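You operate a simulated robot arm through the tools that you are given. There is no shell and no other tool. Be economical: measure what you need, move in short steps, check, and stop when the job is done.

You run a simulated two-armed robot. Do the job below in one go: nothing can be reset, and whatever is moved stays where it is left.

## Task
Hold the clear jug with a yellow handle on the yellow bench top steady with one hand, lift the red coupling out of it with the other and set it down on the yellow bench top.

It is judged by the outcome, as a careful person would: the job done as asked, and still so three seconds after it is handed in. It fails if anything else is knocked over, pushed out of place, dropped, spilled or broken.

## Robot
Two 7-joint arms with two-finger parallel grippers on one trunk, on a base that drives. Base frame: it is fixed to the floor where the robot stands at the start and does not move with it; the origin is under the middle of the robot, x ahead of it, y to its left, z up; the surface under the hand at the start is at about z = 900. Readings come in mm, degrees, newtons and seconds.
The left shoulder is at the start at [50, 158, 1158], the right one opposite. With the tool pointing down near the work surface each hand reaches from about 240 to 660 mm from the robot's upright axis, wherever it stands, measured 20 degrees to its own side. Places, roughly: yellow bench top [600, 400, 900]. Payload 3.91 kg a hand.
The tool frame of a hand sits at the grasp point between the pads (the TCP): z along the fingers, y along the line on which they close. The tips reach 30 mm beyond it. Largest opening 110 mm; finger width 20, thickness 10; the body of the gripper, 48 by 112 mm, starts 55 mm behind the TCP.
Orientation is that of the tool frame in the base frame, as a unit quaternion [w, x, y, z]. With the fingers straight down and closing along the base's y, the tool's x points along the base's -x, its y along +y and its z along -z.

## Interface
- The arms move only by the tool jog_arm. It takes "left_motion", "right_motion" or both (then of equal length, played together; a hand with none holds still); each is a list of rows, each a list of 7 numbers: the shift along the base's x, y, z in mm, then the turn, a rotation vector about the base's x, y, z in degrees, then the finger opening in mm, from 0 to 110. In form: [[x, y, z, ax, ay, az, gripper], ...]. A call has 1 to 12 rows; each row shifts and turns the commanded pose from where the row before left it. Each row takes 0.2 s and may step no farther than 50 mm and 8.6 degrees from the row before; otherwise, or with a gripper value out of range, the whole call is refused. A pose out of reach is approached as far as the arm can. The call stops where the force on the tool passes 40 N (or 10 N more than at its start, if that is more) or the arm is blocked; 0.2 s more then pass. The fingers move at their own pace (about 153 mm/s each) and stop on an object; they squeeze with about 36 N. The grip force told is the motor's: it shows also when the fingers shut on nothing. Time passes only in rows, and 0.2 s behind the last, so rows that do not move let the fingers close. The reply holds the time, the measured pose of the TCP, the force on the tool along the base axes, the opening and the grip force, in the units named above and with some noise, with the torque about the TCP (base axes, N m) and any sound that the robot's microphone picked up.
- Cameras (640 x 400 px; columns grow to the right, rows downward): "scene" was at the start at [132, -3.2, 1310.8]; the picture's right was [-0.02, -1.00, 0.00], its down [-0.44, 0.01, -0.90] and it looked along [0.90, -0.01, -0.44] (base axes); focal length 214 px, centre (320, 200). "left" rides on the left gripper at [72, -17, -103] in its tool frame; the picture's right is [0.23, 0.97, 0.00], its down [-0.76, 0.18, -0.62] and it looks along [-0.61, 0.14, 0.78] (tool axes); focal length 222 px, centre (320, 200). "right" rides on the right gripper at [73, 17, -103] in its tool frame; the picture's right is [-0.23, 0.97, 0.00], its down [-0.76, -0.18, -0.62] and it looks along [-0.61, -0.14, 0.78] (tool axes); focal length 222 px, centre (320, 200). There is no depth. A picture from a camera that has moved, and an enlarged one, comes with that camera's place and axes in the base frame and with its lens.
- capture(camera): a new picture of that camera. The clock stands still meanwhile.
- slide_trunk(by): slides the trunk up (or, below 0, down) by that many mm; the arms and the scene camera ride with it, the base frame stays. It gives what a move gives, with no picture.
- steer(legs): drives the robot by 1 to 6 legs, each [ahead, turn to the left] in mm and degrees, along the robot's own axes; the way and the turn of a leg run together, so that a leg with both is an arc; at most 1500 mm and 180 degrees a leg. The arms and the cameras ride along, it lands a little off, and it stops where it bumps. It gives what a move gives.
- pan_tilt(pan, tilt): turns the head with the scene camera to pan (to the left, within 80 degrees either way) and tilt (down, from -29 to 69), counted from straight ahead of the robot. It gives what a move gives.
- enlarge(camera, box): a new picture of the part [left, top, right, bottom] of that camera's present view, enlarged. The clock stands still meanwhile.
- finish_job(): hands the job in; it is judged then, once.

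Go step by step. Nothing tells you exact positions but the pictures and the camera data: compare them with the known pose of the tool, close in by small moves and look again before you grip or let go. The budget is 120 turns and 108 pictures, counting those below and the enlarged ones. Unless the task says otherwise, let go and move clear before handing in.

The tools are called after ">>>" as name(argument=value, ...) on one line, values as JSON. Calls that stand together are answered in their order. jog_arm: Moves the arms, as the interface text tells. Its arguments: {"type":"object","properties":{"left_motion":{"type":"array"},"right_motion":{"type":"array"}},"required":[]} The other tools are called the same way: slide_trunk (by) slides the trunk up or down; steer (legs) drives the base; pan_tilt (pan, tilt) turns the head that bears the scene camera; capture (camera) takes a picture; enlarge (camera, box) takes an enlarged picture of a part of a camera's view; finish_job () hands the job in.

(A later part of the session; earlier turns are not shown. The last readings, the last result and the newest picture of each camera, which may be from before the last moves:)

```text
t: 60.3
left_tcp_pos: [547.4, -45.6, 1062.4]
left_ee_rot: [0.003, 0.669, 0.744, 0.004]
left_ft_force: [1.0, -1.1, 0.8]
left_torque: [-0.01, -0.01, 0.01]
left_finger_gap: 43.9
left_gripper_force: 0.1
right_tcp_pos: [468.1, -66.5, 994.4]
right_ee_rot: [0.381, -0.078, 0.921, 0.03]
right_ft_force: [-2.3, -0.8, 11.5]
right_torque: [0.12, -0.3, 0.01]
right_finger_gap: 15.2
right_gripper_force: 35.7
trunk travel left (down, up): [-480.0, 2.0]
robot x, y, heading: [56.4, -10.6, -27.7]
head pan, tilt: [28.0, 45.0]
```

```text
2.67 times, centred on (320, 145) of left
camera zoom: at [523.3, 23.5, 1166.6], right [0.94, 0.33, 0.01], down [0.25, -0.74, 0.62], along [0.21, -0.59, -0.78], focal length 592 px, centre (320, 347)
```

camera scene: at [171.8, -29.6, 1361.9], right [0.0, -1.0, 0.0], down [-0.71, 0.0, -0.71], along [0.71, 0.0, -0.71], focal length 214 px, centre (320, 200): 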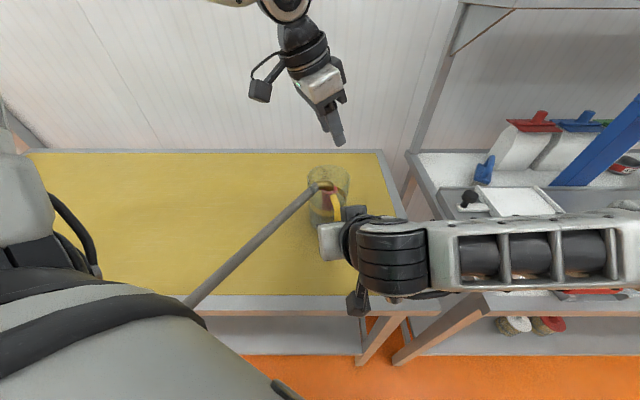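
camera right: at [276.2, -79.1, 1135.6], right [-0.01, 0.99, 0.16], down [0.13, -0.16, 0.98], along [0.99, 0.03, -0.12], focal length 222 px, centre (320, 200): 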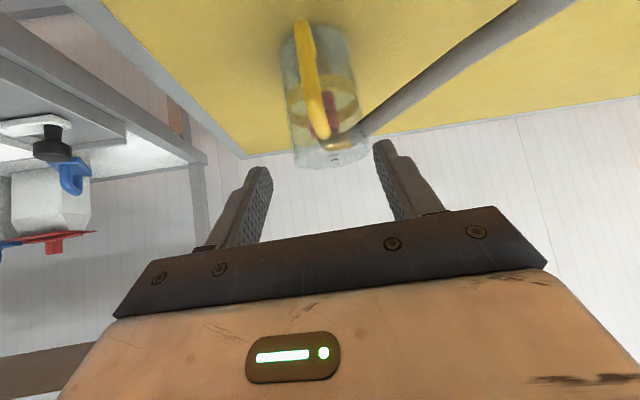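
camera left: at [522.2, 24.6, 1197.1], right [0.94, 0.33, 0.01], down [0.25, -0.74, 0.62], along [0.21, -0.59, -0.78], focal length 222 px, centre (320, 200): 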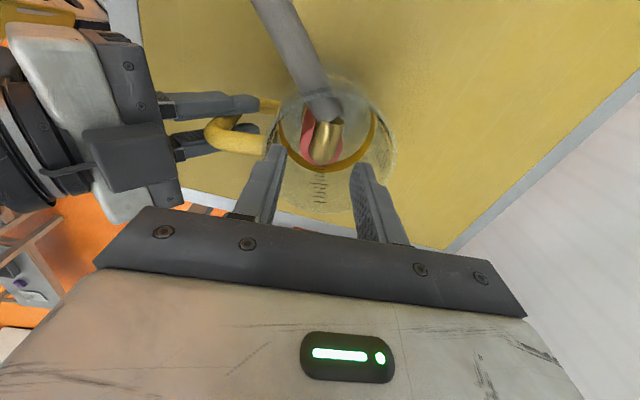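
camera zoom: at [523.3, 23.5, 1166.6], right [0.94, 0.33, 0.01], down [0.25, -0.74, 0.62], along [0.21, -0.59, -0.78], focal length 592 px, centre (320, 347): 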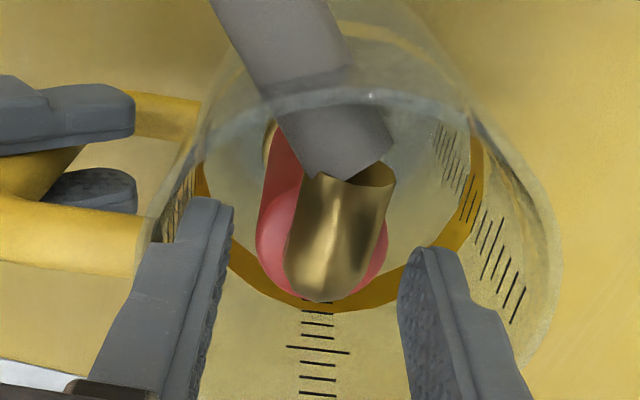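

Clean, no contact. Continuing down.

>>> jog_arm(left_motion=[[0.5, 0, -6, 0, 0, 0, 44], [0, 0, -6, 0, 0, 0, 44], [0, 0, -6, 0, 0, 0, 44], [0, 0, 0, 0, 0, 0, 44]])

>>> enlarge(camera="left", box=[240, 70, 400, 220])

```text
t: 61.2
left_tcp_pos: [547.6, -47.7, 1052.0]
left_ee_rot: [0.009, 0.669, 0.743, 0.006]
left_ft_force: [-2.4, 6.4, 12.6]
left_torque: [0.06, 0.52, -0.21]
left_finger_gap: 44.9
left_gripper_force: 1.0
right_tcp_pos: [467.7, -66.6, 995.2]
right_ee_rot: [0.382, -0.077, 0.92, 0.029]
right_ft_force: [-3.5, -2.7, 7.6]
right_torque: [0.21, 0.31, -0.05]
right_finger_gap: 15.3
right_gripper_force: 36.3
trunk travel left (down, up): [-480.0, 2.0]
robot x, y, heading: [57.5, -11.1, -27.9]
head pan, tilt: [28.0, 45.0]
stopped in row 4 (left hand): the force on the tool passed its limit at 42 N (the readings are from after the stop); the commanded pose is now the measured one
```

```text
2.67 times, centred on (320, 145) of left
camera zoom: at [523.4, 23.0, 1154.8], right [0.94, 0.33, 0.02], down [0.25, -0.74, 0.63], along [0.22, -0.59, -0.78], focal length 592 px, centre (320, 347)
```

zoom: 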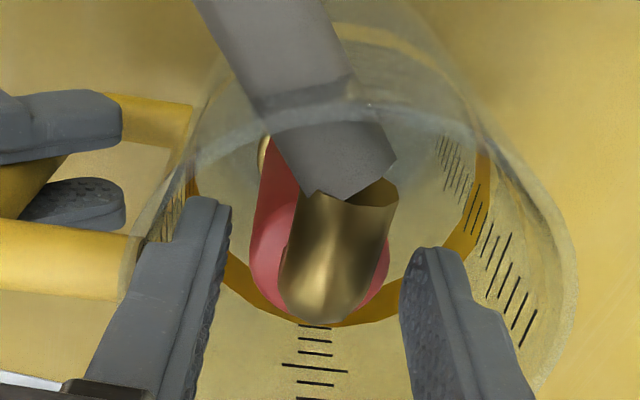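

The stepped thicker part of the front finger is catching the front rim. A narrower opening of 39 mm, centred on the 34 mm coupling and biased 1 mm to +x, should clear it. Backing up and resetting.

>>> jog_arm(left_motion=[[0, 0, 8, 0, 0, 0, 42], [0, 0.5, 4, 0.8, 0.1, 0, 39], [0.5, 0.5, 0, 0, 0, 0, 39], [0, 0, 0, 0, 0, 0, 39]])

>>> enlarge(camera="left", box=[240, 70, 400, 220])

```text
t: 62.2
left_tcp_pos: [550.0, -47.2, 1061.5]
left_ee_rot: [0.002, 0.669, 0.744, 0.009]
left_ft_force: [0.8, -0.8, 0.5]
left_torque: [-0.02, -0.03, 0.0]
left_finger_gap: 39.3
left_gripper_force: 0.1
right_tcp_pos: [469.1, -67.0, 995.2]
right_ee_rot: [0.382, -0.077, 0.92, 0.029]
right_ft_force: [-2.1, 3.0, 14.9]
right_torque: [0.32, -0.25, 0.08]
right_finger_gap: 15.1
right_gripper_force: 35.9
trunk travel left (down, up): [-480.0, 2.0]
robot x, y, heading: [53.3, -6.0, -27.9]
head pan, tilt: [28.0, 45.0]
```

```text
2.67 times, centred on (320, 145) of left
camera zoom: at [524.9, 22.3, 1166.6], right [0.94, 0.33, 0.02], down [0.25, -0.74, 0.62], along [0.22, -0.58, -0.79], focal length 592 px, centre (320, 347)
```

zoom: 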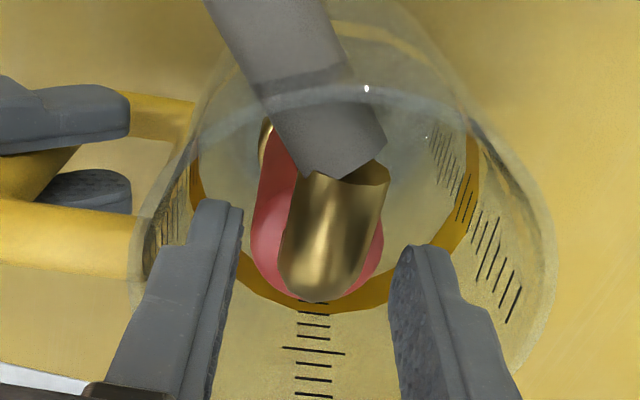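

>>> jog_arm(left_motion=[[0, 0, -5, 0, 0, 0, 39], [0, 0, -4, 0, 0, 0, 39], [0, 0, -4, 0, 0, 0, 39], [0, 0, -3, 0, 0, 0, 39]])

>>> enlarge(camera="left", box=[240, 70, 400, 220])

```text
t: 63.2
left_tcp_pos: [549.1, -46.2, 1051.0]
left_ee_rot: [0.006, 0.668, 0.744, 0.008]
left_ft_force: [-3.3, 7.2, 38.1]
left_torque: [0.22, 1.39, -0.27]
left_finger_gap: 39.5
left_gripper_force: 0.6
right_tcp_pos: [469.9, -67.2, 993.9]
right_ee_rot: [0.382, -0.076, 0.92, 0.027]
right_ft_force: [10.3, 3.6, 4.2]
right_torque: [0.53, -0.82, 0.06]
right_finger_gap: 15.5
right_gripper_force: 36.0
trunk travel left (down, up): [-480.0, 2.0]
robot x, y, heading: [54.7, -10.5, -27.6]
head pan, tilt: [28.0, 45.0]
```

```text
2.67 times, centred on (320, 145) of left
camera zoom: at [523.9, 22.8, 1154.9], right [0.94, 0.33, 0.02], down [0.25, -0.74, 0.62], along [0.22, -0.58, -0.78], focal length 592 px, centre (320, 347)
```

zoom: 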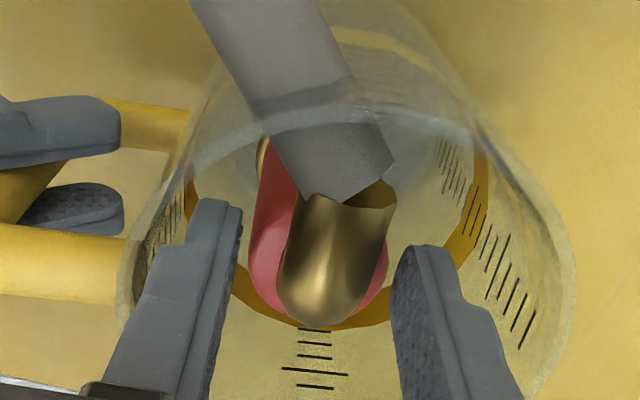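

The front rim still catches the thick finger section, about 36 mm from the tool axis. I'll ease up 2.5 mm and close here to see what the fingertips meet (red ~34 mm or brass ~21 mm).

>>> jog_arm(left_motion=[[0, 0, 3, 0, 0, 0, 39], [0, 0, 0, 0, 0, 0, 36], [0, 0, 0, 0, 0, 0, 30], [0, 0, 0, 0, 0, 0, 20], [0, 0, 0, 0, 0, 0, 20]])

>>> enlarge(camera="left", box=[240, 70, 400, 220])

```text
t: 64.4
left_tcp_pos: [549.3, -46.5, 1048.4]
left_ee_rot: [0.002, 0.669, 0.743, 0.009]
left_ft_force: [-5.3, -0.9, 17.7]
left_torque: [-0.16, 0.37, -0.05]
left_finger_gap: 23.0
left_gripper_force: 1.9
right_tcp_pos: [467.8, -67.0, 995.5]
right_ee_rot: [0.382, -0.076, 0.92, 0.03]
right_ft_force: [5.1, -0.1, 12.1]
right_torque: [0.26, -0.41, 0.02]
right_finger_gap: 15.4
right_gripper_force: 35.9
trunk travel left (down, up): [-480.0, 2.0]
robot x, y, heading: [54.6, -9.5, -27.8]
head pan, tilt: [28.0, 45.0]
```

```text
2.67 times, centred on (320, 145) of left
camera zoom: at [523.4, 22.2, 1153.8], right [0.94, 0.33, 0.02], down [0.25, -0.74, 0.62], along [0.22, -0.58, -0.78], focal length 592 px, centre (320, 347)
```

zoom: 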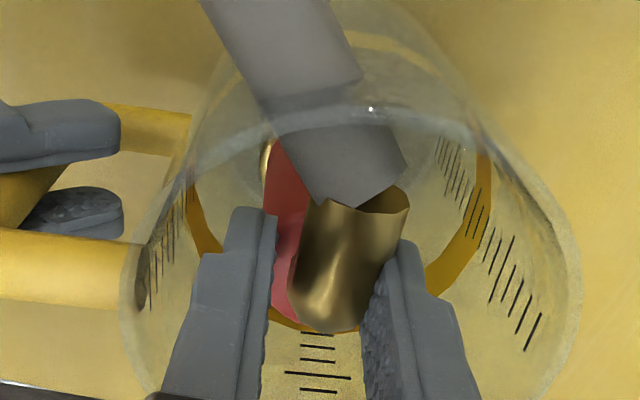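

The tips rest on the red ring's top (z ≈ 1018), with the brass elbow fully between the pads at about 23 mm: a solid place to grip, right over the coupling. I ease up 1.5 mm and squeeze.

>>> jog_arm(left_motion=[[0, 0, 1.5, 0, 0, 0, 24], [0, 0, 0, 0, 0, 0, 10], [0, 0, 0, 0, 0, 0, 0], [0, 0, 0, 0, 0, 0, 0]])

>>> enlarge(camera="left", box=[240, 70, 400, 220])

>>> enlarge(camera="scene", box=[270, 130, 390, 250])

```text
t: 65.4
left_tcp_pos: [549.3, -46.6, 1052.8]
left_ee_rot: [0.003, 0.669, 0.743, 0.009]
left_ft_force: [-5.6, 1.1, 22.4]
left_torque: [-0.12, 0.17, -0.01]
left_finger_gap: 0.0
left_gripper_force: 35.7
right_tcp_pos: [468.5, -67.2, 995.5]
right_ee_rot: [0.382, -0.077, 0.921, 0.029]
right_ft_force: [6.2, 0.8, 11.7]
right_torque: [0.19, -0.2, -0.01]
right_finger_gap: 15.3
right_gripper_force: 36.4
trunk travel left (down, up): [-480.0, 2.0]
robot x, y, heading: [56.8, -9.4, -27.8]
head pan, tilt: [28.0, 45.0]
```

```text
2.67 times, centred on (320, 145) of left
camera zoom: at [523.1, 21.8, 1156.5], right [0.94, 0.33, 0.02], down [0.25, -0.74, 0.62], along [0.22, -0.58, -0.78], focal length 592 px, centre (320, 347)
```

zoom: 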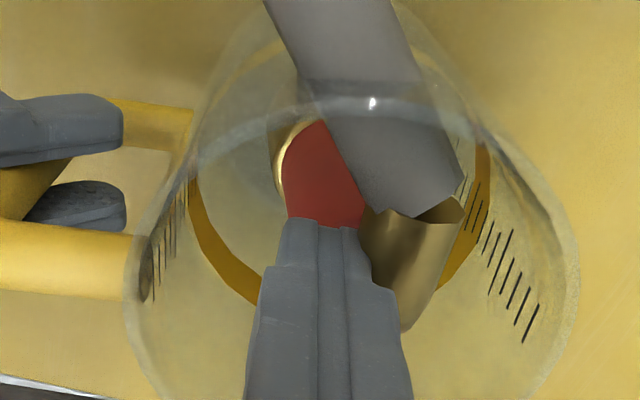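

```text
3.33 times, centred on (330, 190) of scene
camera zoom: at [169.4, -28.6, 1362.3], right [0.0, -1.0, 0.0], down [-0.71, 0.0, -0.71], along [0.71, 0.0, -0.71], focal length 715 px, centre (287, 233)
```

zoom: 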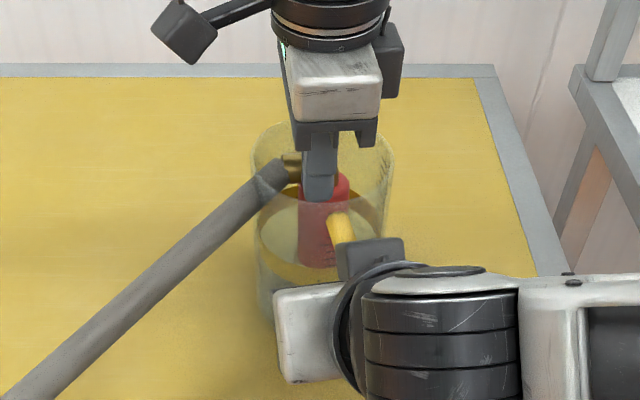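

The fingers closed to 0: the elbow slipped out sideways and nothing is held. I lift the closed fingers straight up and look again.

>>> jog_arm(left_motion=[[0, 0, 5, 0, 0, 0, 0], [0, 0, 15, 0, 0, 0, 0], [0, 0, 20, 0, 0, 0, 0], [0, 15, 10, 0, 0, 0, 20], [0, 15, 10, 0, 0, 0, 44]])

>>> enlarge(camera="left", box=[240, 50, 400, 200])

>>> enlarge(camera="scene", box=[270, 130, 390, 250])

```text
t: 66.6
left_tcp_pos: [548.2, -16.3, 1110.6]
left_ee_rot: [0.002, 0.668, 0.744, 0.008]
left_ft_force: [-0.1, -0.6, 0.2]
left_torque: [0.01, 0.04, -0.01]
left_finger_gap: 43.9
left_gripper_force: 0.1
right_tcp_pos: [467.9, -65.8, 995.1]
right_ee_rot: [0.381, -0.077, 0.921, 0.029]
right_ft_force: [-6.2, -1.4, 20.3]
right_torque: [0.13, -0.3, -0.02]
right_finger_gap: 15.0
right_gripper_force: 35.8
trunk travel left (down, up): [-480.0, 2.0]
robot x, y, heading: [53.2, -8.8, -27.7]
head pan, tilt: [28.0, 45.0]
```

```text
2.67 times, centred on (320, 125) of left
camera zoom: at [523.9, 52.3, 1215.4], right [0.94, 0.33, 0.02], down [0.25, -0.75, 0.62], along [0.22, -0.58, -0.79], focal length 592 px, centre (320, 400)
```

zoom: 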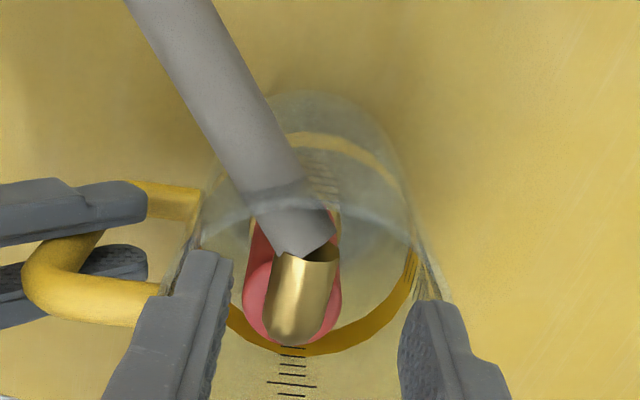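

```text
3.33 times, centred on (330, 190) of scene
camera zoom: at [169.8, -28.8, 1362.1], right [0.0, -1.0, 0.0], down [-0.71, 0.0, -0.71], along [0.71, 0.0, -0.71], focal length 715 px, centre (287, 233)
```

zoom: 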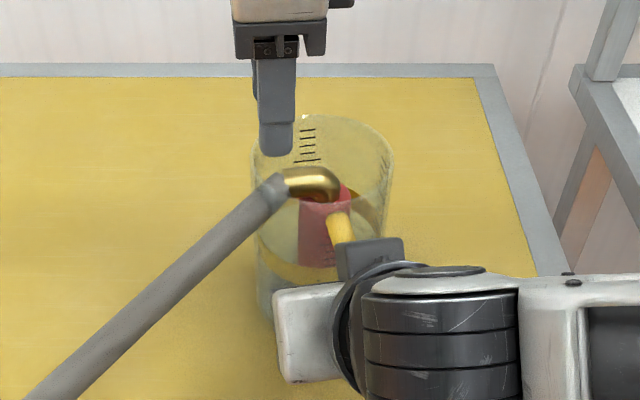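

Everything sprang back unharmed: the elbow/hose is springy and the coupling's top is at z ≈ 1018, lower than I assumed. I'll grip the red body itself, leaning the hand 8° so the thick finger section clears the front rim.

>>> jog_arm(left_motion=[[1, -10, 0, -0.42, 4.0, 0, 44], [1, -12, 0, -0.42, 4.0, 0, 44], [1, -12, -13, 0, 0, 0, 44], [0, 0, -10, 0, 0, 0, 44], [0, 0, 0, 0, 0, 0, 44]], right_motion=[[0, 0, 0.5, 0, 0, 0, 0], [0, 0, 0.5, 0, 0, 0, 0], [0, 0, 0, 0, 0, 0, 0], [0, 0, 0, 0, 0, 0, 0], [0, 0, 0, 0, 0, 0, 0]])

>>> enlarge(camera="left", box=[240, 70, 400, 220])

>>> enlarge(camera="scene", box=[270, 130, 390, 250])

```text
t: 67.8
left_tcp_pos: [554.9, -52.2, 1086.9]
left_ee_rot: [-0.045, 0.668, 0.742, -0.044]
left_ft_force: [-0.1, 0.3, 0.0]
left_torque: [0.0, 0.0, 0.0]
left_finger_gap: 44.1
left_gripper_force: 0.1
right_tcp_pos: [469.3, -66.6, 995.0]
right_ee_rot: [0.381, -0.077, 0.921, 0.029]
right_ft_force: [-5.1, -2.8, 14.1]
right_torque: [0.15, -0.11, -0.01]
right_finger_gap: 15.3
right_gripper_force: 35.8
trunk travel left (down, up): [-480.0, 2.0]
robot x, y, heading: [57.2, -12.2, -27.6]
head pan, tilt: [28.0, 45.0]
```

```text
2.67 times, centred on (320, 145) of left
camera zoom: at [543.5, 19.2, 1192.7], right [0.94, 0.33, -0.12], down [0.33, -0.74, 0.59], along [0.11, -0.59, -0.8], focal length 592 px, centre (320, 347)
```

zoom: 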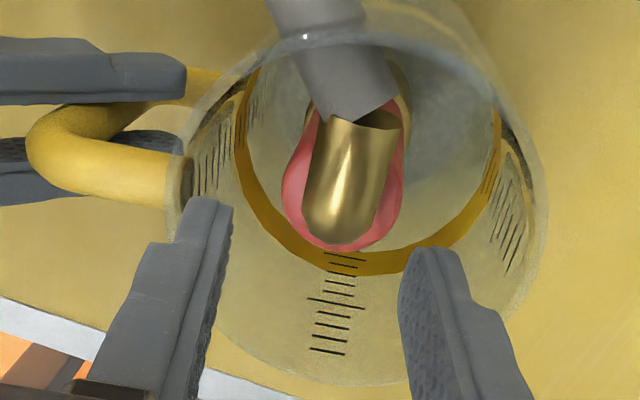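

```text
3.33 times, centred on (330, 190) of scene
camera zoom: at [170.5, -29.1, 1362.0], right [0.0, -1.0, 0.0], down [-0.71, 0.0, -0.71], along [0.71, 0.0, -0.71], focal length 715 px, centre (287, 233)
```

zoom: 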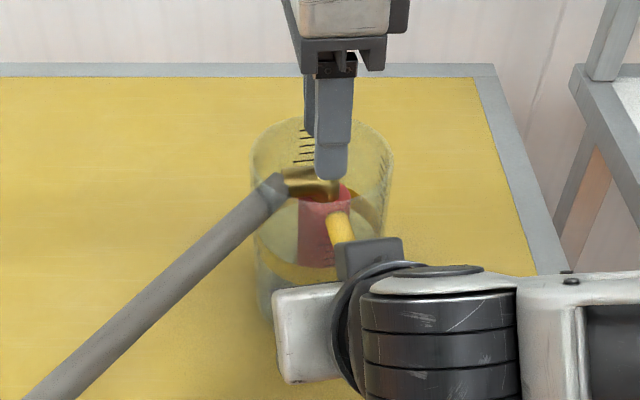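

>>> jog_arm(left_motion=[[7.5, -1.5, 0, 0, 0, 0, 44], [-1.2, 0, -9, 0, 0, 0, 44], [-1.2, 0, -9, 0, 0, 0, 44], [0, 0, 0, 0, 0, 0, 44]])

>>> enlarge(camera="left", box=[240, 70, 400, 220])

```text
t: 68.8
left_tcp_pos: [558.6, -53.3, 1069.4]
left_ee_rot: [-0.046, 0.668, 0.741, -0.043]
left_ft_force: [0.3, 0.4, -0.1]
left_torque: [0.04, 0.01, 0.03]
left_finger_gap: 44.1
left_gripper_force: 0.1
right_tcp_pos: [468.3, -65.8, 994.5]
right_ee_rot: [0.38, -0.077, 0.921, 0.029]
right_ft_force: [-4.0, -2.0, 11.9]
right_torque: [0.16, -0.01, 0.03]
right_finger_gap: 15.5
right_gripper_force: 36.2
trunk travel left (down, up): [-480.0, 2.0]
robot x, y, heading: [58.8, -5.6, -27.5]
head pan, tilt: [28.0, 45.0]
```

```text
2.67 times, centred on (320, 145) of left
camera zoom: at [548.2, 17.5, 1174.7], right [0.94, 0.33, -0.12], down [0.33, -0.74, 0.59], along [0.1, -0.59, -0.8], focal length 592 px, centre (320, 347)
```

zoom: 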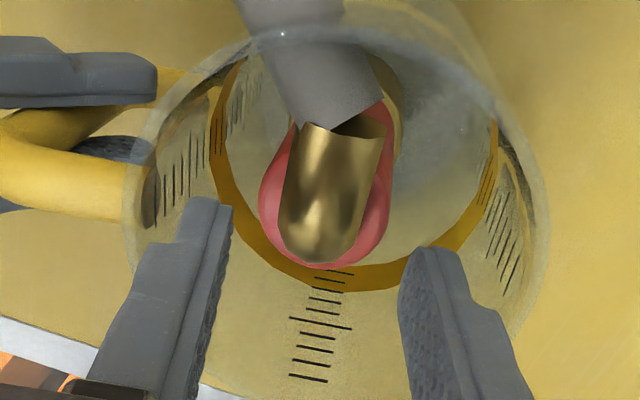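

Now well centred both on the coupling and in the jug. Descending along the tool axis in small steps.

>>> jog_arm(left_motion=[[1.3, 0, 0, 0, 0, 0, 44], [-0.8, 0, -6, 0, 0, 0, 44], [-0.8, 0, -6, 0, 0, 0, 44], [-0.8, 0, -6, 0, 0, 0, 44], [-0.6, 0, -4, 0, 0, 0, 44]])

>>> enlarge(camera="left", box=[240, 70, 400, 220])

```text
t: 70.0
left_tcp_pos: [556.9, -51.6, 1047.6]
left_ee_rot: [-0.046, 0.668, 0.742, -0.044]
left_ft_force: [-1.1, 1.2, -0.4]
left_torque: [0.0, 0.01, 0.01]
left_finger_gap: 44.0
left_gripper_force: 0.0
right_tcp_pos: [470.4, -66.4, 995.2]
right_ee_rot: [0.381, -0.076, 0.921, 0.029]
right_ft_force: [-3.3, -2.4, 11.0]
right_torque: [0.14, -0.01, -0.01]
right_finger_gap: 15.2
right_gripper_force: 36.1
trunk travel left (down, up): [-480.0, 2.0]
robot x, y, heading: [55.3, -8.2, -27.8]
head pan, tilt: [28.0, 45.0]
```

```text
2.67 times, centred on (320, 145) of left
camera zoom: at [546.1, 18.7, 1153.7], right [0.94, 0.33, -0.12], down [0.33, -0.74, 0.59], along [0.1, -0.59, -0.8], focal length 592 px, centre (320, 347)
```

zoom: 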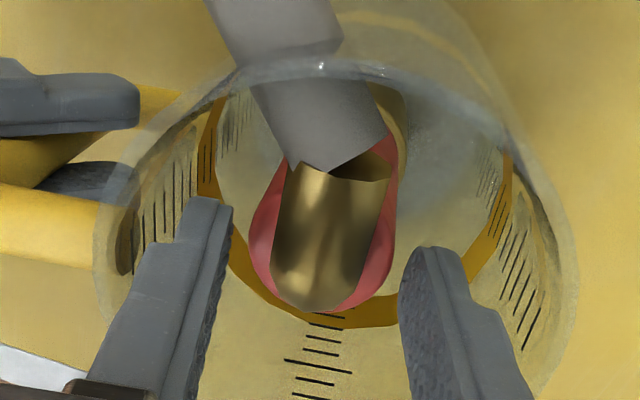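

No contact. Going down the last 20 mm in small steps.

>>> jog_arm(left_motion=[[-0.3, 0, -5, 0, 0, 0, 44], [-0.5, 0, -5, 0, 0, 0, 44]])

>>> jog_arm(left_motion=[[-0.5, 0, -5, 0, 0, 0, 44], [-0.5, 0, -4, 0, 0, 0, 44]])

>>> enlarge(camera="left", box=[240, 70, 400, 220])

```text
t: 70.6
left_tcp_pos: [555.8, -51.6, 1036.6]
left_ee_rot: [-0.045, 0.668, 0.742, -0.043]
left_ft_force: [0.3, 0.5, -0.2]
left_torque: [0.0, -0.01, 0.0]
left_finger_gap: 44.2
left_gripper_force: 0.0
right_tcp_pos: [468.3, -65.7, 994.1]
right_ee_rot: [0.38, -0.077, 0.921, 0.029]
right_ft_force: [-3.2, -1.3, 9.0]
right_torque: [0.15, -0.01, 0.03]
right_finger_gap: 15.3
right_gripper_force: 35.7
trunk travel left (down, up): [-480.0, 2.0]
robot x, y, heading: [56.6, -7.6, -28.0]
head pan, tilt: [28.0, 45.0]
```

```text
t: 71.2
left_tcp_pos: [555.6, -52.1, 1027.4]
left_ee_rot: [-0.046, 0.668, 0.742, -0.045]
left_ft_force: [-0.5, 0.4, 0.4]
left_torque: [-0.01, -0.04, -0.02]
left_finger_gap: 44.1
left_gripper_force: 0.1
right_tcp_pos: [468.9, -67.0, 994.3]
right_ee_rot: [0.38, -0.077, 0.921, 0.029]
right_ft_force: [-2.8, -1.0, 8.5]
right_torque: [0.14, 0.01, 0.03]
right_finger_gap: 15.4
right_gripper_force: 36.1
trunk travel left (down, up): [-480.0, 2.0]
robot x, y, heading: [57.5, -9.1, -27.9]
head pan, tilt: [28.0, 45.0]
```

```text
2.67 times, centred on (320, 145) of left
camera zoom: at [544.8, 18.5, 1133.8], right [0.94, 0.33, -0.12], down [0.33, -0.74, 0.59], along [0.1, -0.59, -0.8], focal length 592 px, centre (320, 347)
```

zoom: 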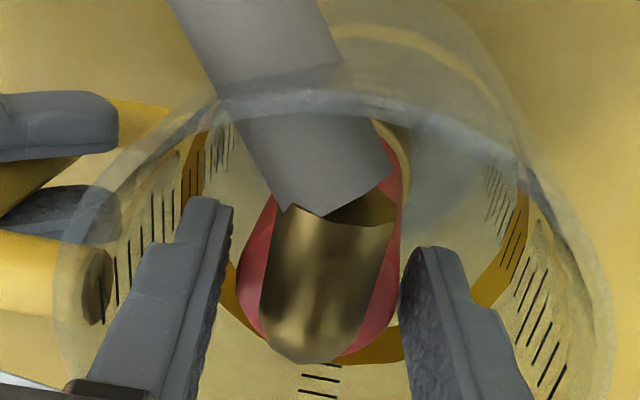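

The fingers straddle the red body about 20 mm below its top, no contact. Another 5 mm, then close.

>>> jog_arm(left_motion=[[-0.6, 0, -5, 0, 0, 0, 44], [0, 0, 0, 0, 0, 0, 38], [0, 0, 0, 0, 0, 0, 34], [0, 0, 0, 0, 0, 0, 25], [0, 0, 0, 0, 0, 0, 10], [0, 0, 0, 0, 0, 0, 0]])

>>> enlarge(camera="left", box=[240, 70, 400, 220])

>>> enlarge(camera="scene", box=[270, 130, 390, 250])

```text
t: 72.6
left_tcp_pos: [555.5, -52.7, 1023.7]
left_ee_rot: [-0.045, 0.668, 0.742, -0.044]
left_ft_force: [3.3, 0.0, 14.8]
left_torque: [-0.09, -0.57, -0.01]
left_finger_gap: 37.1
left_gripper_force: 36.3
right_tcp_pos: [468.8, -66.0, 993.9]
right_ee_rot: [0.381, -0.076, 0.921, 0.029]
right_ft_force: [2.6, 0.2, 4.7]
right_torque: [0.1, 0.31, 0.03]
right_finger_gap: 15.4
right_gripper_force: 36.2
trunk travel left (down, up): [-480.0, 2.0]
robot x, y, heading: [58.0, -9.6, -27.8]
head pan, tilt: [28.0, 45.0]
```

```text
2.67 times, centred on (320, 145) of left
camera zoom: at [544.4, 18.3, 1129.5], right [0.94, 0.33, -0.12], down [0.33, -0.73, 0.59], along [0.11, -0.59, -0.8], focal length 592 px, centre (320, 347)
```

zoom: 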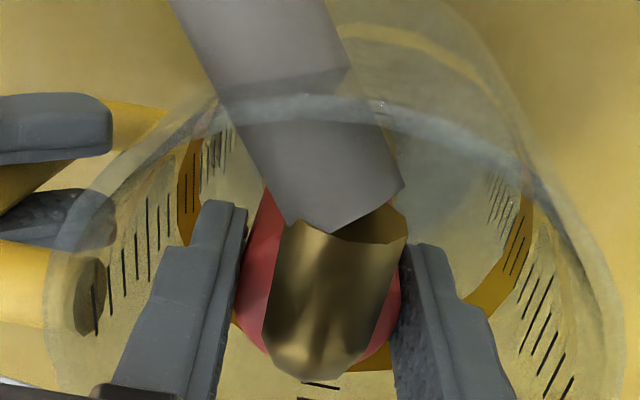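

```text
3.33 times, centred on (330, 190) of scene
camera zoom: at [171.2, -28.9, 1362.1], right [0.0, -1.0, 0.0], down [-0.71, 0.0, -0.71], along [0.71, 0.0, -0.71], focal length 715 px, centre (287, 233)
```

zoom: 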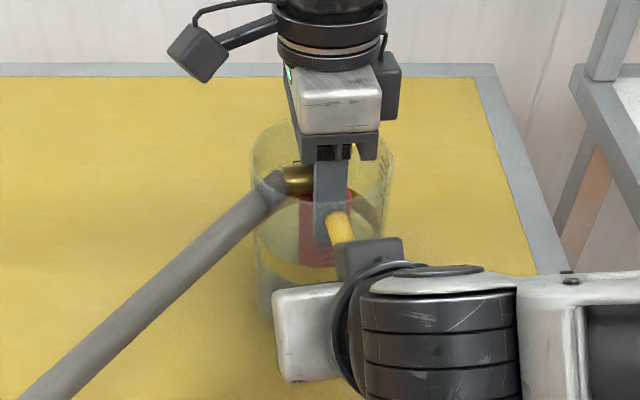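

The red body is gripped (37 mm, 36 N). Now a slow test lift of 15 mm.

>>> jog_arm(left_motion=[[0, 0, 4, 0, 0, 0, 0], [0, 0, 4, 0, 0, 0, 0], [0, 0, 4, 0, 0, 0, 0], [0, 0, 4, 0, 0, 0, 0], [0, 0, 0, 0, 0, 0, 0]])

>>> enlarge(camera="left", box=[200, 30, 440, 230])

>>> enlarge(camera="scene", box=[270, 130, 390, 250])

```text
t: 73.8
left_tcp_pos: [553.6, -52.9, 1038.7]
left_ee_rot: [-0.046, 0.668, 0.742, -0.043]
left_ft_force: [1.1, 0.3, -2.4]
left_torque: [0.02, 0.01, 0.01]
left_finger_gap: 35.7
left_gripper_force: 35.7
right_tcp_pos: [468.8, -66.5, 994.1]
right_ee_rot: [0.382, -0.077, 0.921, 0.029]
right_ft_force: [-3.6, -1.9, 8.5]
right_torque: [0.17, -0.08, 0.01]
right_finger_gap: 15.3
right_gripper_force: 36.1
trunk travel left (down, up): [-480.0, 2.0]
robot x, y, heading: [59.2, -5.6, -27.6]
head pan, tilt: [28.0, 45.0]
```

```text
2.00 times, centred on (320, 130) of left
camera zoom: at [543.1, 18.2, 1145.0], right [0.94, 0.33, -0.12], down [0.33, -0.74, 0.59], along [0.1, -0.59, -0.8], focal length 444 px, centre (320, 340)
```

zoom: 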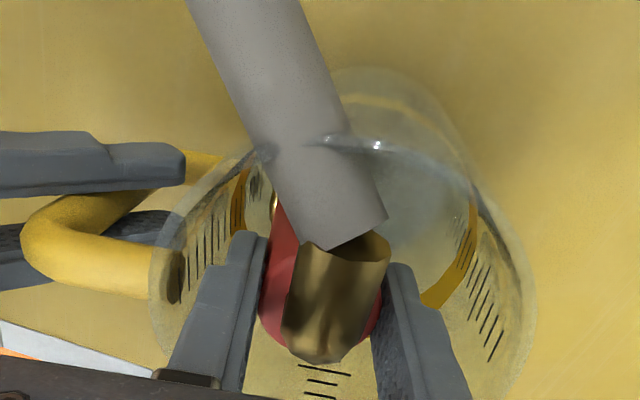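

```text
3.33 times, centred on (330, 190) of scene
camera zoom: at [171.4, -29.1, 1361.9], right [0.0, -1.0, 0.0], down [-0.71, 0.0, -0.71], along [0.71, 0.0, -0.71], focal length 715 px, centre (287, 233)
```

zoom: 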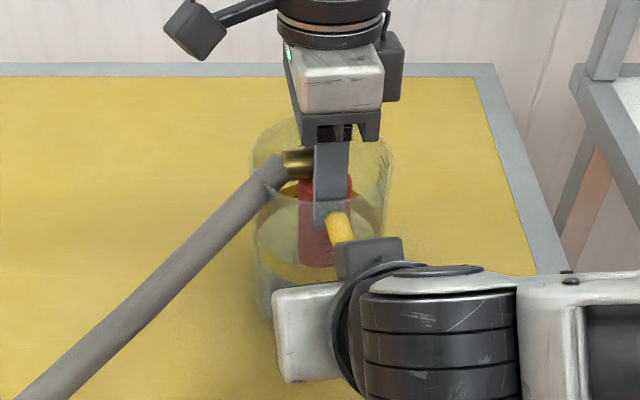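

It lifts cleanly with about 2.4 N of weight and the hose follows. Continuing straight up.

>>> jog_arm(left_motion=[[0, 0, 8, 0, 0, 0, 0], [0, 0, 8, 0, 0, 0, 0], [0, 0, 8, 0, 0, 0, 0], [0, 0, 8, 0, 0, 0, 0], [0, 0, 8, 0, 0, 0, 0], [0, 0, 8, 0, 0, 0, 0], [0, 0, 8, 0, 0, 0, 0], [0, 0, 8, 0, 0, 0, 0]])

>>> capture(camera="scene")

>>> capture(camera="left")

```text
t: 75.6
left_tcp_pos: [554.7, -51.5, 1101.8]
left_ee_rot: [-0.046, 0.668, 0.742, -0.044]
left_ft_force: [1.5, 0.8, -3.1]
left_torque: [-0.05, 0.0, 0.01]
left_finger_gap: 35.9
left_gripper_force: 36.1
right_tcp_pos: [469.4, -67.4, 993.9]
right_ee_rot: [0.382, -0.077, 0.92, 0.03]
right_ft_force: [-2.6, -1.2, 9.1]
right_torque: [0.2, -0.17, 0.02]
right_finger_gap: 15.4
right_gripper_force: 35.9
trunk travel left (down, up): [-480.0, 2.0]
robot x, y, heading: [53.3, -9.6, -27.9]
head pan, tilt: [28.0, 45.0]
```

```text
28 pictures are left
camera scene: at [171.6, -29.0, 1361.9], right [0.0, -1.0, 0.0], down [-0.71, 0.0, -0.71], along [0.71, 0.0, -0.71], focal length 214 px, centre (320, 200)
```

scene: 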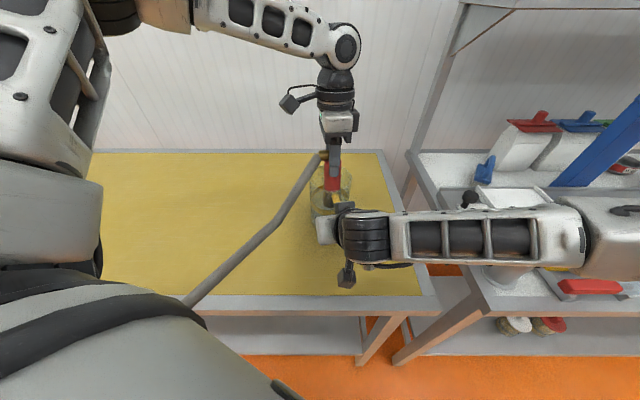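

```text
27 pictures are left
camera left: at [543.7, 18.0, 1208.9], right [0.94, 0.33, -0.12], down [0.33, -0.74, 0.59], along [0.1, -0.59, -0.8], focal length 222 px, centre (320, 200)
```

left: 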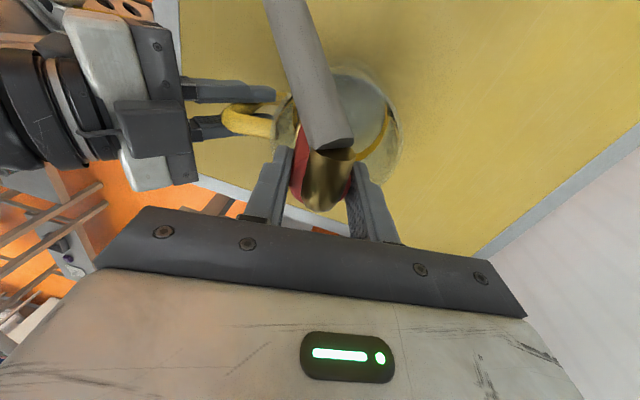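

>>> jog_arm(left_motion=[[0, 0, 9, 0, 0, 0, 0], [0, 0, 9, 0, 0, 0, 0], [0, 0, 9, 0, 0, 0, 0], [0, 0, 9, 0, 0, 0, 0], [0, 0, 9, 0, 0, 0, 0], [0, 0, 9, 0, 0, 0, 0], [0, 0, 9, 0, 0, 0, 0], [0, 0, 9, 0, 0, 0, 0], [0, 0, 9, 0, 0, 0, 0]])

>>> enlarge(camera="scene", box=[240, 90, 440, 250])

```text
t: 77.6
left_tcp_pos: [554.5, -53.4, 1185.0]
left_ee_rot: [-0.046, 0.667, 0.742, -0.044]
left_ft_force: [-0.4, 0.1, -3.6]
left_torque: [0.0, -0.04, 0.01]
left_finger_gap: 35.5
left_gripper_force: 35.8
right_tcp_pos: [470.2, -67.6, 995.0]
right_ee_rot: [0.381, -0.077, 0.921, 0.029]
right_ft_force: [-0.5, -0.7, 7.7]
right_torque: [0.18, -0.24, -0.02]
right_finger_gap: 15.3
right_gripper_force: 36.0
trunk travel left (down, up): [-480.0, 2.0]
robot x, y, heading: [56.1, -6.7, -27.8]
head pan, tilt: [28.0, 45.0]
```

```text
2.50 times, centred on (340, 170) of scene
camera zoom: at [171.7, -29.0, 1361.9], right [0.0, -1.0, 0.0], down [-0.71, 0.0, -0.71], along [0.71, 0.0, -0.71], focal length 536 px, centre (270, 275)
```

zoom: 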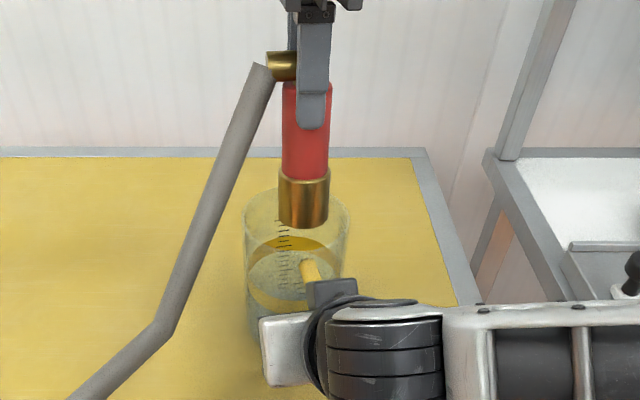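

The whole coupling, with its brass base, is nearly out; its bottom is about 127 mm below the TCP. I lift 30 mm more, then straighten the hand to vertical.

>>> jog_arm(left_motion=[[0, 0, 10, 0, 0, 0, 0], [0, 0, 10, 0, 0, 0, 0], [0, 0, 10, 0, 0, 0, 0], [0, 0, 0, 0.38, -3.6, 0, 0], [0, 0, 0, 0.38, -3.6, 0, 0], [0, 0, 0, 0, 0, 0, 0]])

>>> capture(camera="scene")

```text
t: 79.0
left_tcp_pos: [555.7, -52.3, 1214.9]
left_ee_rot: [-0.003, 0.668, 0.744, 0.003]
left_ft_force: [0.3, -0.1, -2.9]
left_torque: [0.01, 0.01, -0.01]
left_finger_gap: 35.6
left_gripper_force: 36.0
right_tcp_pos: [468.9, -66.3, 994.5]
right_ee_rot: [0.38, -0.076, 0.921, 0.029]
right_ft_force: [-0.8, -1.2, 7.0]
right_torque: [0.14, -0.18, -0.01]
right_finger_gap: 15.2
right_gripper_force: 36.3
trunk travel left (down, up): [-480.0, 2.0]
robot x, y, heading: [58.2, -10.5, -28.2]
head pan, tilt: [28.0, 45.0]
```

```text
25 pictures are left
camera scene: at [171.8, -29.0, 1361.9], right [0.0, -1.0, 0.0], down [-0.71, 0.0, -0.71], along [0.71, 0.0, -0.71], focal length 214 px, centre (320, 200)
```

scene: 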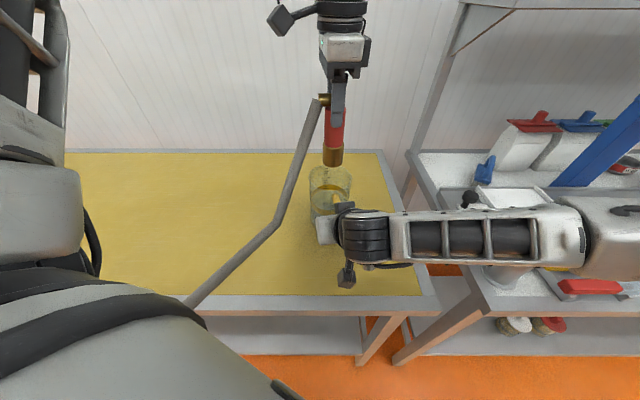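

Clear of the jug. Moving it across to empty bench at about (600, 78), at constant height.

>>> jog_arm(left_motion=[[4, 13, 0, 0, 0, 0, 0], [4, 13, 0, 0, 0, 0, 0], [4, 13, 0, 0, 0, 0, 0], [4, 13, 0, 0, 0, 0, 0], [4, 13, 0, 0, 0, 0, 0], [4, 13, 0, 0, 0, 0, 0], [4, 13, 0, 0, 0, 0, 0], [4, 13, 0, 0, 0, 0, 0], [4, 13, 0, 0, 0, 0, 0], [4, 13, 0, 0, 0, 0, 0]])

>>> capture(camera="scene")

```text
t: 81.2
left_tcp_pos: [594.2, 78.6, 1214.6]
left_ee_rot: [-0.003, 0.669, 0.743, 0.003]
left_ft_force: [0.0, 0.2, -3.4]
left_torque: [0.01, 0.02, 0.02]
left_finger_gap: 35.9
left_gripper_force: 36.1
right_tcp_pos: [470.6, -67.7, 994.4]
right_ee_rot: [0.38, -0.076, 0.921, 0.029]
right_ft_force: [0.7, -0.7, 6.4]
right_torque: [0.16, -0.12, -0.03]
right_finger_gap: 15.1
right_gripper_force: 35.6
trunk travel left (down, up): [-480.0, 2.0]
robot x, y, heading: [57.3, -5.3, -27.9]
head pan, tilt: [28.0, 45.0]
```

```text
24 pictures are left
camera scene: at [171.8, -28.8, 1361.9], right [0.0, -1.0, 0.0], down [-0.71, 0.0, -0.71], along [0.71, 0.0, -0.71], focal length 214 px, centre (320, 200)
```

scene: 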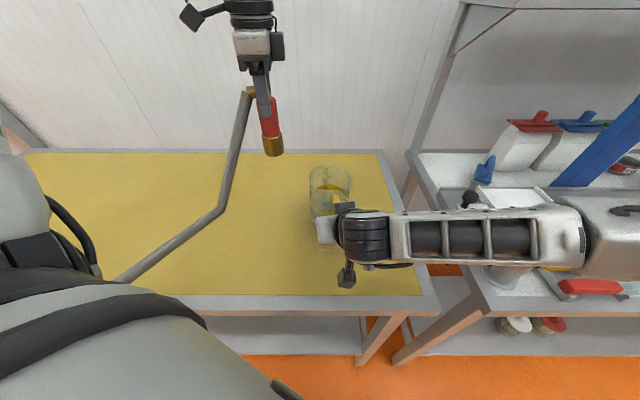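

Over clear bench. Lowering 150 mm.

>>> jog_arm(left_motion=[[0, 0, -13, 0, 0, 0, 0], [0, 0, -13, 0, 0, 0, 0], [0, 0, -13, 0, 0, 0, 0], [0, 0, -13, 0, 0, 0, 0], [0, 0, -13, 0, 0, 0, 0], [0, 0, -13, 0, 0, 0, 0], [0, 0, -13, 0, 0, 0, 0], [0, 0, -13, 0, 0, 0, 0], [0, 0, -13, 0, 0, 0, 0], [0, 0, -13, 0, 0, 0, 0], [0, 0, -13, 0, 0, 0, 0], [0, 0, -7, 0, 0, 0, 0]])

>>> enlarge(camera="scene", box=[190, 90, 390, 250])

>>> capture(camera="right")

```text
t: 83.8
left_tcp_pos: [595.1, 78.5, 1062.6]
left_ee_rot: [-0.003, 0.669, 0.743, 0.003]
left_ft_force: [0.6, -1.0, -3.0]
left_torque: [-0.01, 0.01, -0.02]
left_finger_gap: 35.8
left_gripper_force: 36.2
right_tcp_pos: [468.6, -66.2, 993.7]
right_ee_rot: [0.38, -0.077, 0.921, 0.029]
right_ft_force: [-1.2, -0.3, 5.3]
right_torque: [0.12, -0.1, 0.04]
right_finger_gap: 15.3
right_gripper_force: 36.3
trunk travel left (down, up): [-480.0, 2.0]
robot x, y, heading: [54.1, -10.1, -28.0]
head pan, tilt: [28.0, 45.0]
```

```text
2.50 times, centred on (290, 170) of scene
camera zoom: at [172.0, -28.9, 1361.9], right [0.0, -1.0, 0.0], down [-0.71, 0.0, -0.71], along [0.71, 0.0, -0.71], focal length 536 px, centre (395, 275)
```

zoom: 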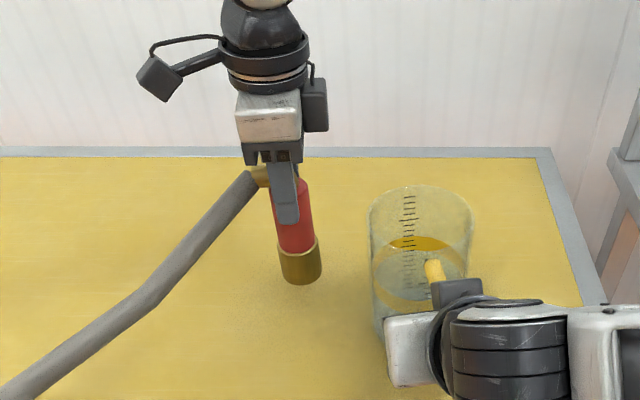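

```text
22 pictures are left
camera right: at [343.4, -69.5, 1016.1], right [0.0, 0.99, 0.16], down [0.13, -0.15, 0.98], along [0.99, 0.02, -0.13], focal length 222 px, centre (320, 200)
```

right: 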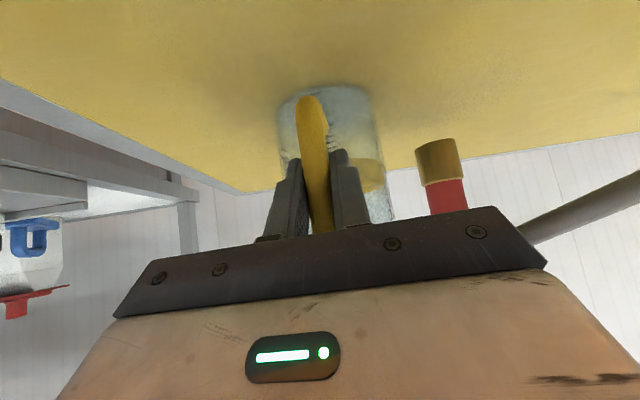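

The coupling hangs upright about 35 mm above the bench. Lowering slowly to contact.

>>> jog_arm(left_motion=[[0, 0, -7, 0, 0, 0, 0], [0, 0, -7, 0, 0, 0, 0], [0, 0, -7, 0, 0, 0, 0], [0, 0, -5, 0, 0, 0, 0], [0, 0, -3, 0, 0, 0, 0]])

>>> jog_arm(left_motion=[[0, 0, -2, 0, 0, 0, 0], [0, 0, -2, 0, 0, 0, 0]])

>>> enlarge(camera="right", box=[360, 80, 520, 220])

```text
t: 85.0
left_tcp_pos: [594.5, 76.6, 1034.7]
left_ee_rot: [-0.003, 0.669, 0.743, 0.003]
left_ft_force: [-0.2, 0.3, -2.2]
left_torque: [0.01, -0.01, 0.03]
left_finger_gap: 35.9
left_gripper_force: 35.8
right_tcp_pos: [470.1, -67.1, 994.2]
right_ee_rot: [0.38, -0.077, 0.921, 0.029]
right_ft_force: [-1.0, -0.6, 4.3]
right_torque: [0.1, -0.09, 0.03]
right_finger_gap: 15.5
right_gripper_force: 35.7
trunk travel left (down, up): [-480.0, 2.0]
robot x, y, heading: [56.4, -7.3, -27.9]
head pan, tilt: [28.0, 45.0]
```

```text
t: 85.6
left_tcp_pos: [596.9, 78.4, 1031.3]
left_ee_rot: [-0.003, 0.669, 0.744, 0.004]
left_ft_force: [-0.2, -0.1, -3.0]
left_torque: [0.0, 0.02, 0.01]
left_finger_gap: 35.9
left_gripper_force: 36.3
right_tcp_pos: [469.5, -66.0, 994.1]
right_ee_rot: [0.381, -0.077, 0.921, 0.029]
right_ft_force: [-1.9, -0.8, 4.2]
right_torque: [0.14, -0.08, 0.01]
right_finger_gap: 15.6
right_gripper_force: 35.9
trunk travel left (down, up): [-480.0, 2.0]
robot x, y, heading: [52.1, -8.3, -28.0]
head pan, tilt: [28.0, 45.0]
```

```text
2.86 times, centred on (440, 150) of right
camera zoom: at [343.5, -69.5, 1016.1], right [0.0, 0.99, 0.16], down [0.13, -0.15, 0.98], along [0.99, 0.02, -0.13], focal length 635 px, centre (-23, 343)
```

zoom: 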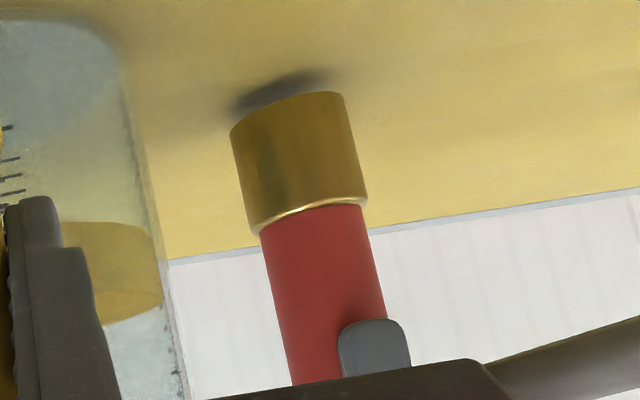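

A few mm to go; the shadow shows a small gap. Continuing in 1.5 mm steps.

>>> jog_arm(left_motion=[[0, 0, -1.5, 0, 0, 0, 0], [0, 0, -1.5, 0, 0, 0, 0]])

>>> jog_arm(left_motion=[[0, 0, -1.5, 0, 0, 0, 0], [0, 0, -1, 0, 0, 0, 0]])

```text
t: 86.2
left_tcp_pos: [594.5, 78.1, 1027.6]
left_ee_rot: [-0.003, 0.668, 0.744, 0.003]
left_ft_force: [0.2, -0.3, -3.3]
left_torque: [0.03, 0.01, 0.01]
left_finger_gap: 36.0
left_gripper_force: 35.9
right_tcp_pos: [470.9, -65.3, 995.0]
right_ee_rot: [0.38, -0.077, 0.921, 0.029]
right_ft_force: [-0.5, -0.1, 4.5]
right_torque: [0.13, -0.04, 0.01]
right_finger_gap: 15.4
right_gripper_force: 36.3
trunk travel left (down, up): [-480.0, 2.0]
robot x, y, heading: [55.4, -9.3, -27.7]
head pan, tilt: [28.0, 45.0]
```

```text
t: 86.8
left_tcp_pos: [594.3, 77.9, 1025.6]
left_ee_rot: [-0.003, 0.669, 0.743, 0.003]
left_ft_force: [0.2, 0.1, -3.5]
left_torque: [0.01, 0.01, 0.03]
left_finger_gap: 35.7
left_gripper_force: 36.2
right_tcp_pos: [469.4, -66.5, 994.5]
right_ee_rot: [0.381, -0.077, 0.921, 0.029]
right_ft_force: [0.1, 0.3, 3.5]
right_torque: [0.1, -0.07, 0.03]
right_finger_gap: 15.6
right_gripper_force: 36.1
trunk travel left (down, up): [-480.0, 2.0]
robot x, y, heading: [59.0, -7.8, -27.9]
head pan, tilt: [28.0, 45.0]
```

>>> jog_arm(left_motion=[[0, 0, -1.5, 0, 0, 0, 0], [0, 0, -1, 0, 0, 0, 0]])

>>> jog_arm(left_motion=[[0, 0, -1, 0, 0, 0, 0], [0, 0, -1, 0, 0, 0, 0]])

>>> enlarge(camera="right", box=[360, 80, 520, 220])

```text
t: 87.4
left_tcp_pos: [595.7, 78.0, 1023.3]
left_ee_rot: [-0.003, 0.668, 0.744, 0.003]
left_ft_force: [-1.1, -0.6, -2.7]
left_torque: [-0.03, 0.02, -0.03]
left_finger_gap: 35.6
left_gripper_force: 35.8
right_tcp_pos: [468.4, -66.9, 995.0]
right_ee_rot: [0.381, -0.076, 0.921, 0.029]
right_ft_force: [-0.4, -0.1, 3.3]
right_torque: [0.13, -0.02, 0.02]
right_finger_gap: 15.5
right_gripper_force: 36.4
trunk travel left (down, up): [-480.0, 2.0]
robot x, y, heading: [55.2, -11.5, -27.8]
head pan, tilt: [28.0, 45.0]
```

```text
t: 88.0
left_tcp_pos: [595.8, 78.2, 1021.7]
left_ee_rot: [-0.003, 0.669, 0.743, 0.003]
left_ft_force: [-0.5, 0.2, -2.8]
left_torque: [0.03, -0.01, 0.01]
left_finger_gap: 35.6
left_gripper_force: 36.3
right_tcp_pos: [470.3, -66.2, 994.2]
right_ee_rot: [0.381, -0.076, 0.921, 0.029]
right_ft_force: [-1.4, -1.4, 3.5]
right_torque: [0.16, -0.07, 0.03]
right_finger_gap: 15.4
right_gripper_force: 35.9
trunk travel left (down, up): [-480.0, 2.0]
robot x, y, heading: [57.8, -12.2, -27.6]
head pan, tilt: [28.0, 45.0]
```

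```text
2.86 times, centred on (440, 150) of right
camera zoom: at [343.5, -69.5, 1016.0], right [0.0, 0.99, 0.16], down [0.13, -0.15, 0.98], along [0.99, 0.02, -0.13], focal length 635 px, centre (-23, 343)
```

zoom: 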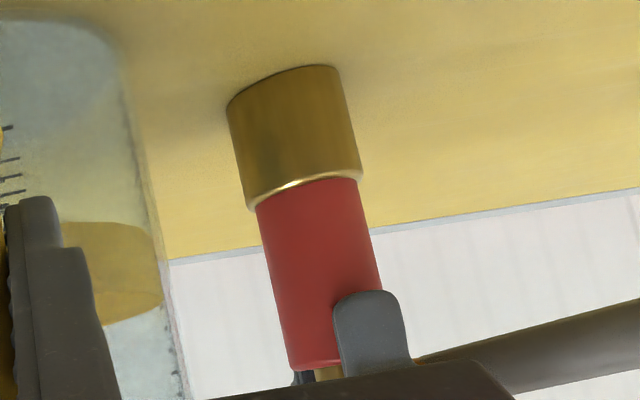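

Almost touching. A few more 1 mm steps.

>>> jog_arm(left_motion=[[0, 0, -1, 0, 0, 0, 0], [0, 0, -1, 0, 0, 0, 0]])

>>> jog_arm(left_motion=[[0, 0, -1, 0, 0, 0, 0]])

>>> jog_arm(left_motion=[[0, 0, -0.7, 0, 0, 0, 0]])

```text
t: 88.6
left_tcp_pos: [595.2, 77.9, 1019.7]
left_ee_rot: [-0.004, 0.668, 0.744, 0.004]
left_ft_force: [-0.4, 3.7, 8.5]
left_torque: [0.36, 0.36, -0.08]
left_finger_gap: 35.9
left_gripper_force: 35.8
right_tcp_pos: [468.7, -66.6, 994.4]
right_ee_rot: [0.38, -0.078, 0.921, 0.03]
right_ft_force: [1.8, 0.0, 0.3]
right_torque: [0.05, -0.05, -0.04]
right_finger_gap: 15.4
right_gripper_force: 36.0
trunk travel left (down, up): [-480.0, 2.0]
robot x, y, heading: [55.0, -10.6, -27.6]
head pan, tilt: [28.0, 45.0]
```

```text
t: 89.0
left_tcp_pos: [594.0, 77.5, 1019.5]
left_ee_rot: [-0.003, 0.669, 0.743, 0.004]
left_ft_force: [-1.0, 6.9, 19.4]
left_torque: [0.8, 0.47, -0.18]
left_finger_gap: 35.5
left_gripper_force: 36.2
right_tcp_pos: [467.0, -66.4, 995.3]
right_ee_rot: [0.379, -0.078, 0.922, 0.029]
right_ft_force: [0.0, -0.1, -0.3]
right_torque: [-0.03, 0.12, 0.01]
right_finger_gap: 15.6
right_gripper_force: 36.1
trunk travel left (down, up): [-480.0, 2.0]
robot x, y, heading: [52.3, -8.6, -27.7]
head pan, tilt: [28.0, 45.0]
```

```text
t: 89.4
left_tcp_pos: [594.0, 78.1, 1020.0]
left_ee_rot: [0.0, 0.668, 0.744, 0.004]
left_ft_force: [2.1, 10.7, 30.6]
left_torque: [1.08, 0.39, -0.16]
left_finger_gap: 36.0
left_gripper_force: 35.6
right_tcp_pos: [468.0, -67.1, 995.4]
right_ee_rot: [0.381, -0.077, 0.921, 0.028]
right_ft_force: [-0.3, 0.4, -0.1]
right_torque: [-0.06, 0.13, 0.0]
right_finger_gap: 15.1
right_gripper_force: 36.3
trunk travel left (down, up): [-480.0, 2.0]
robot x, y, heading: [56.9, -9.6, -28.0]
head pan, tilt: [28.0, 45.0]
```

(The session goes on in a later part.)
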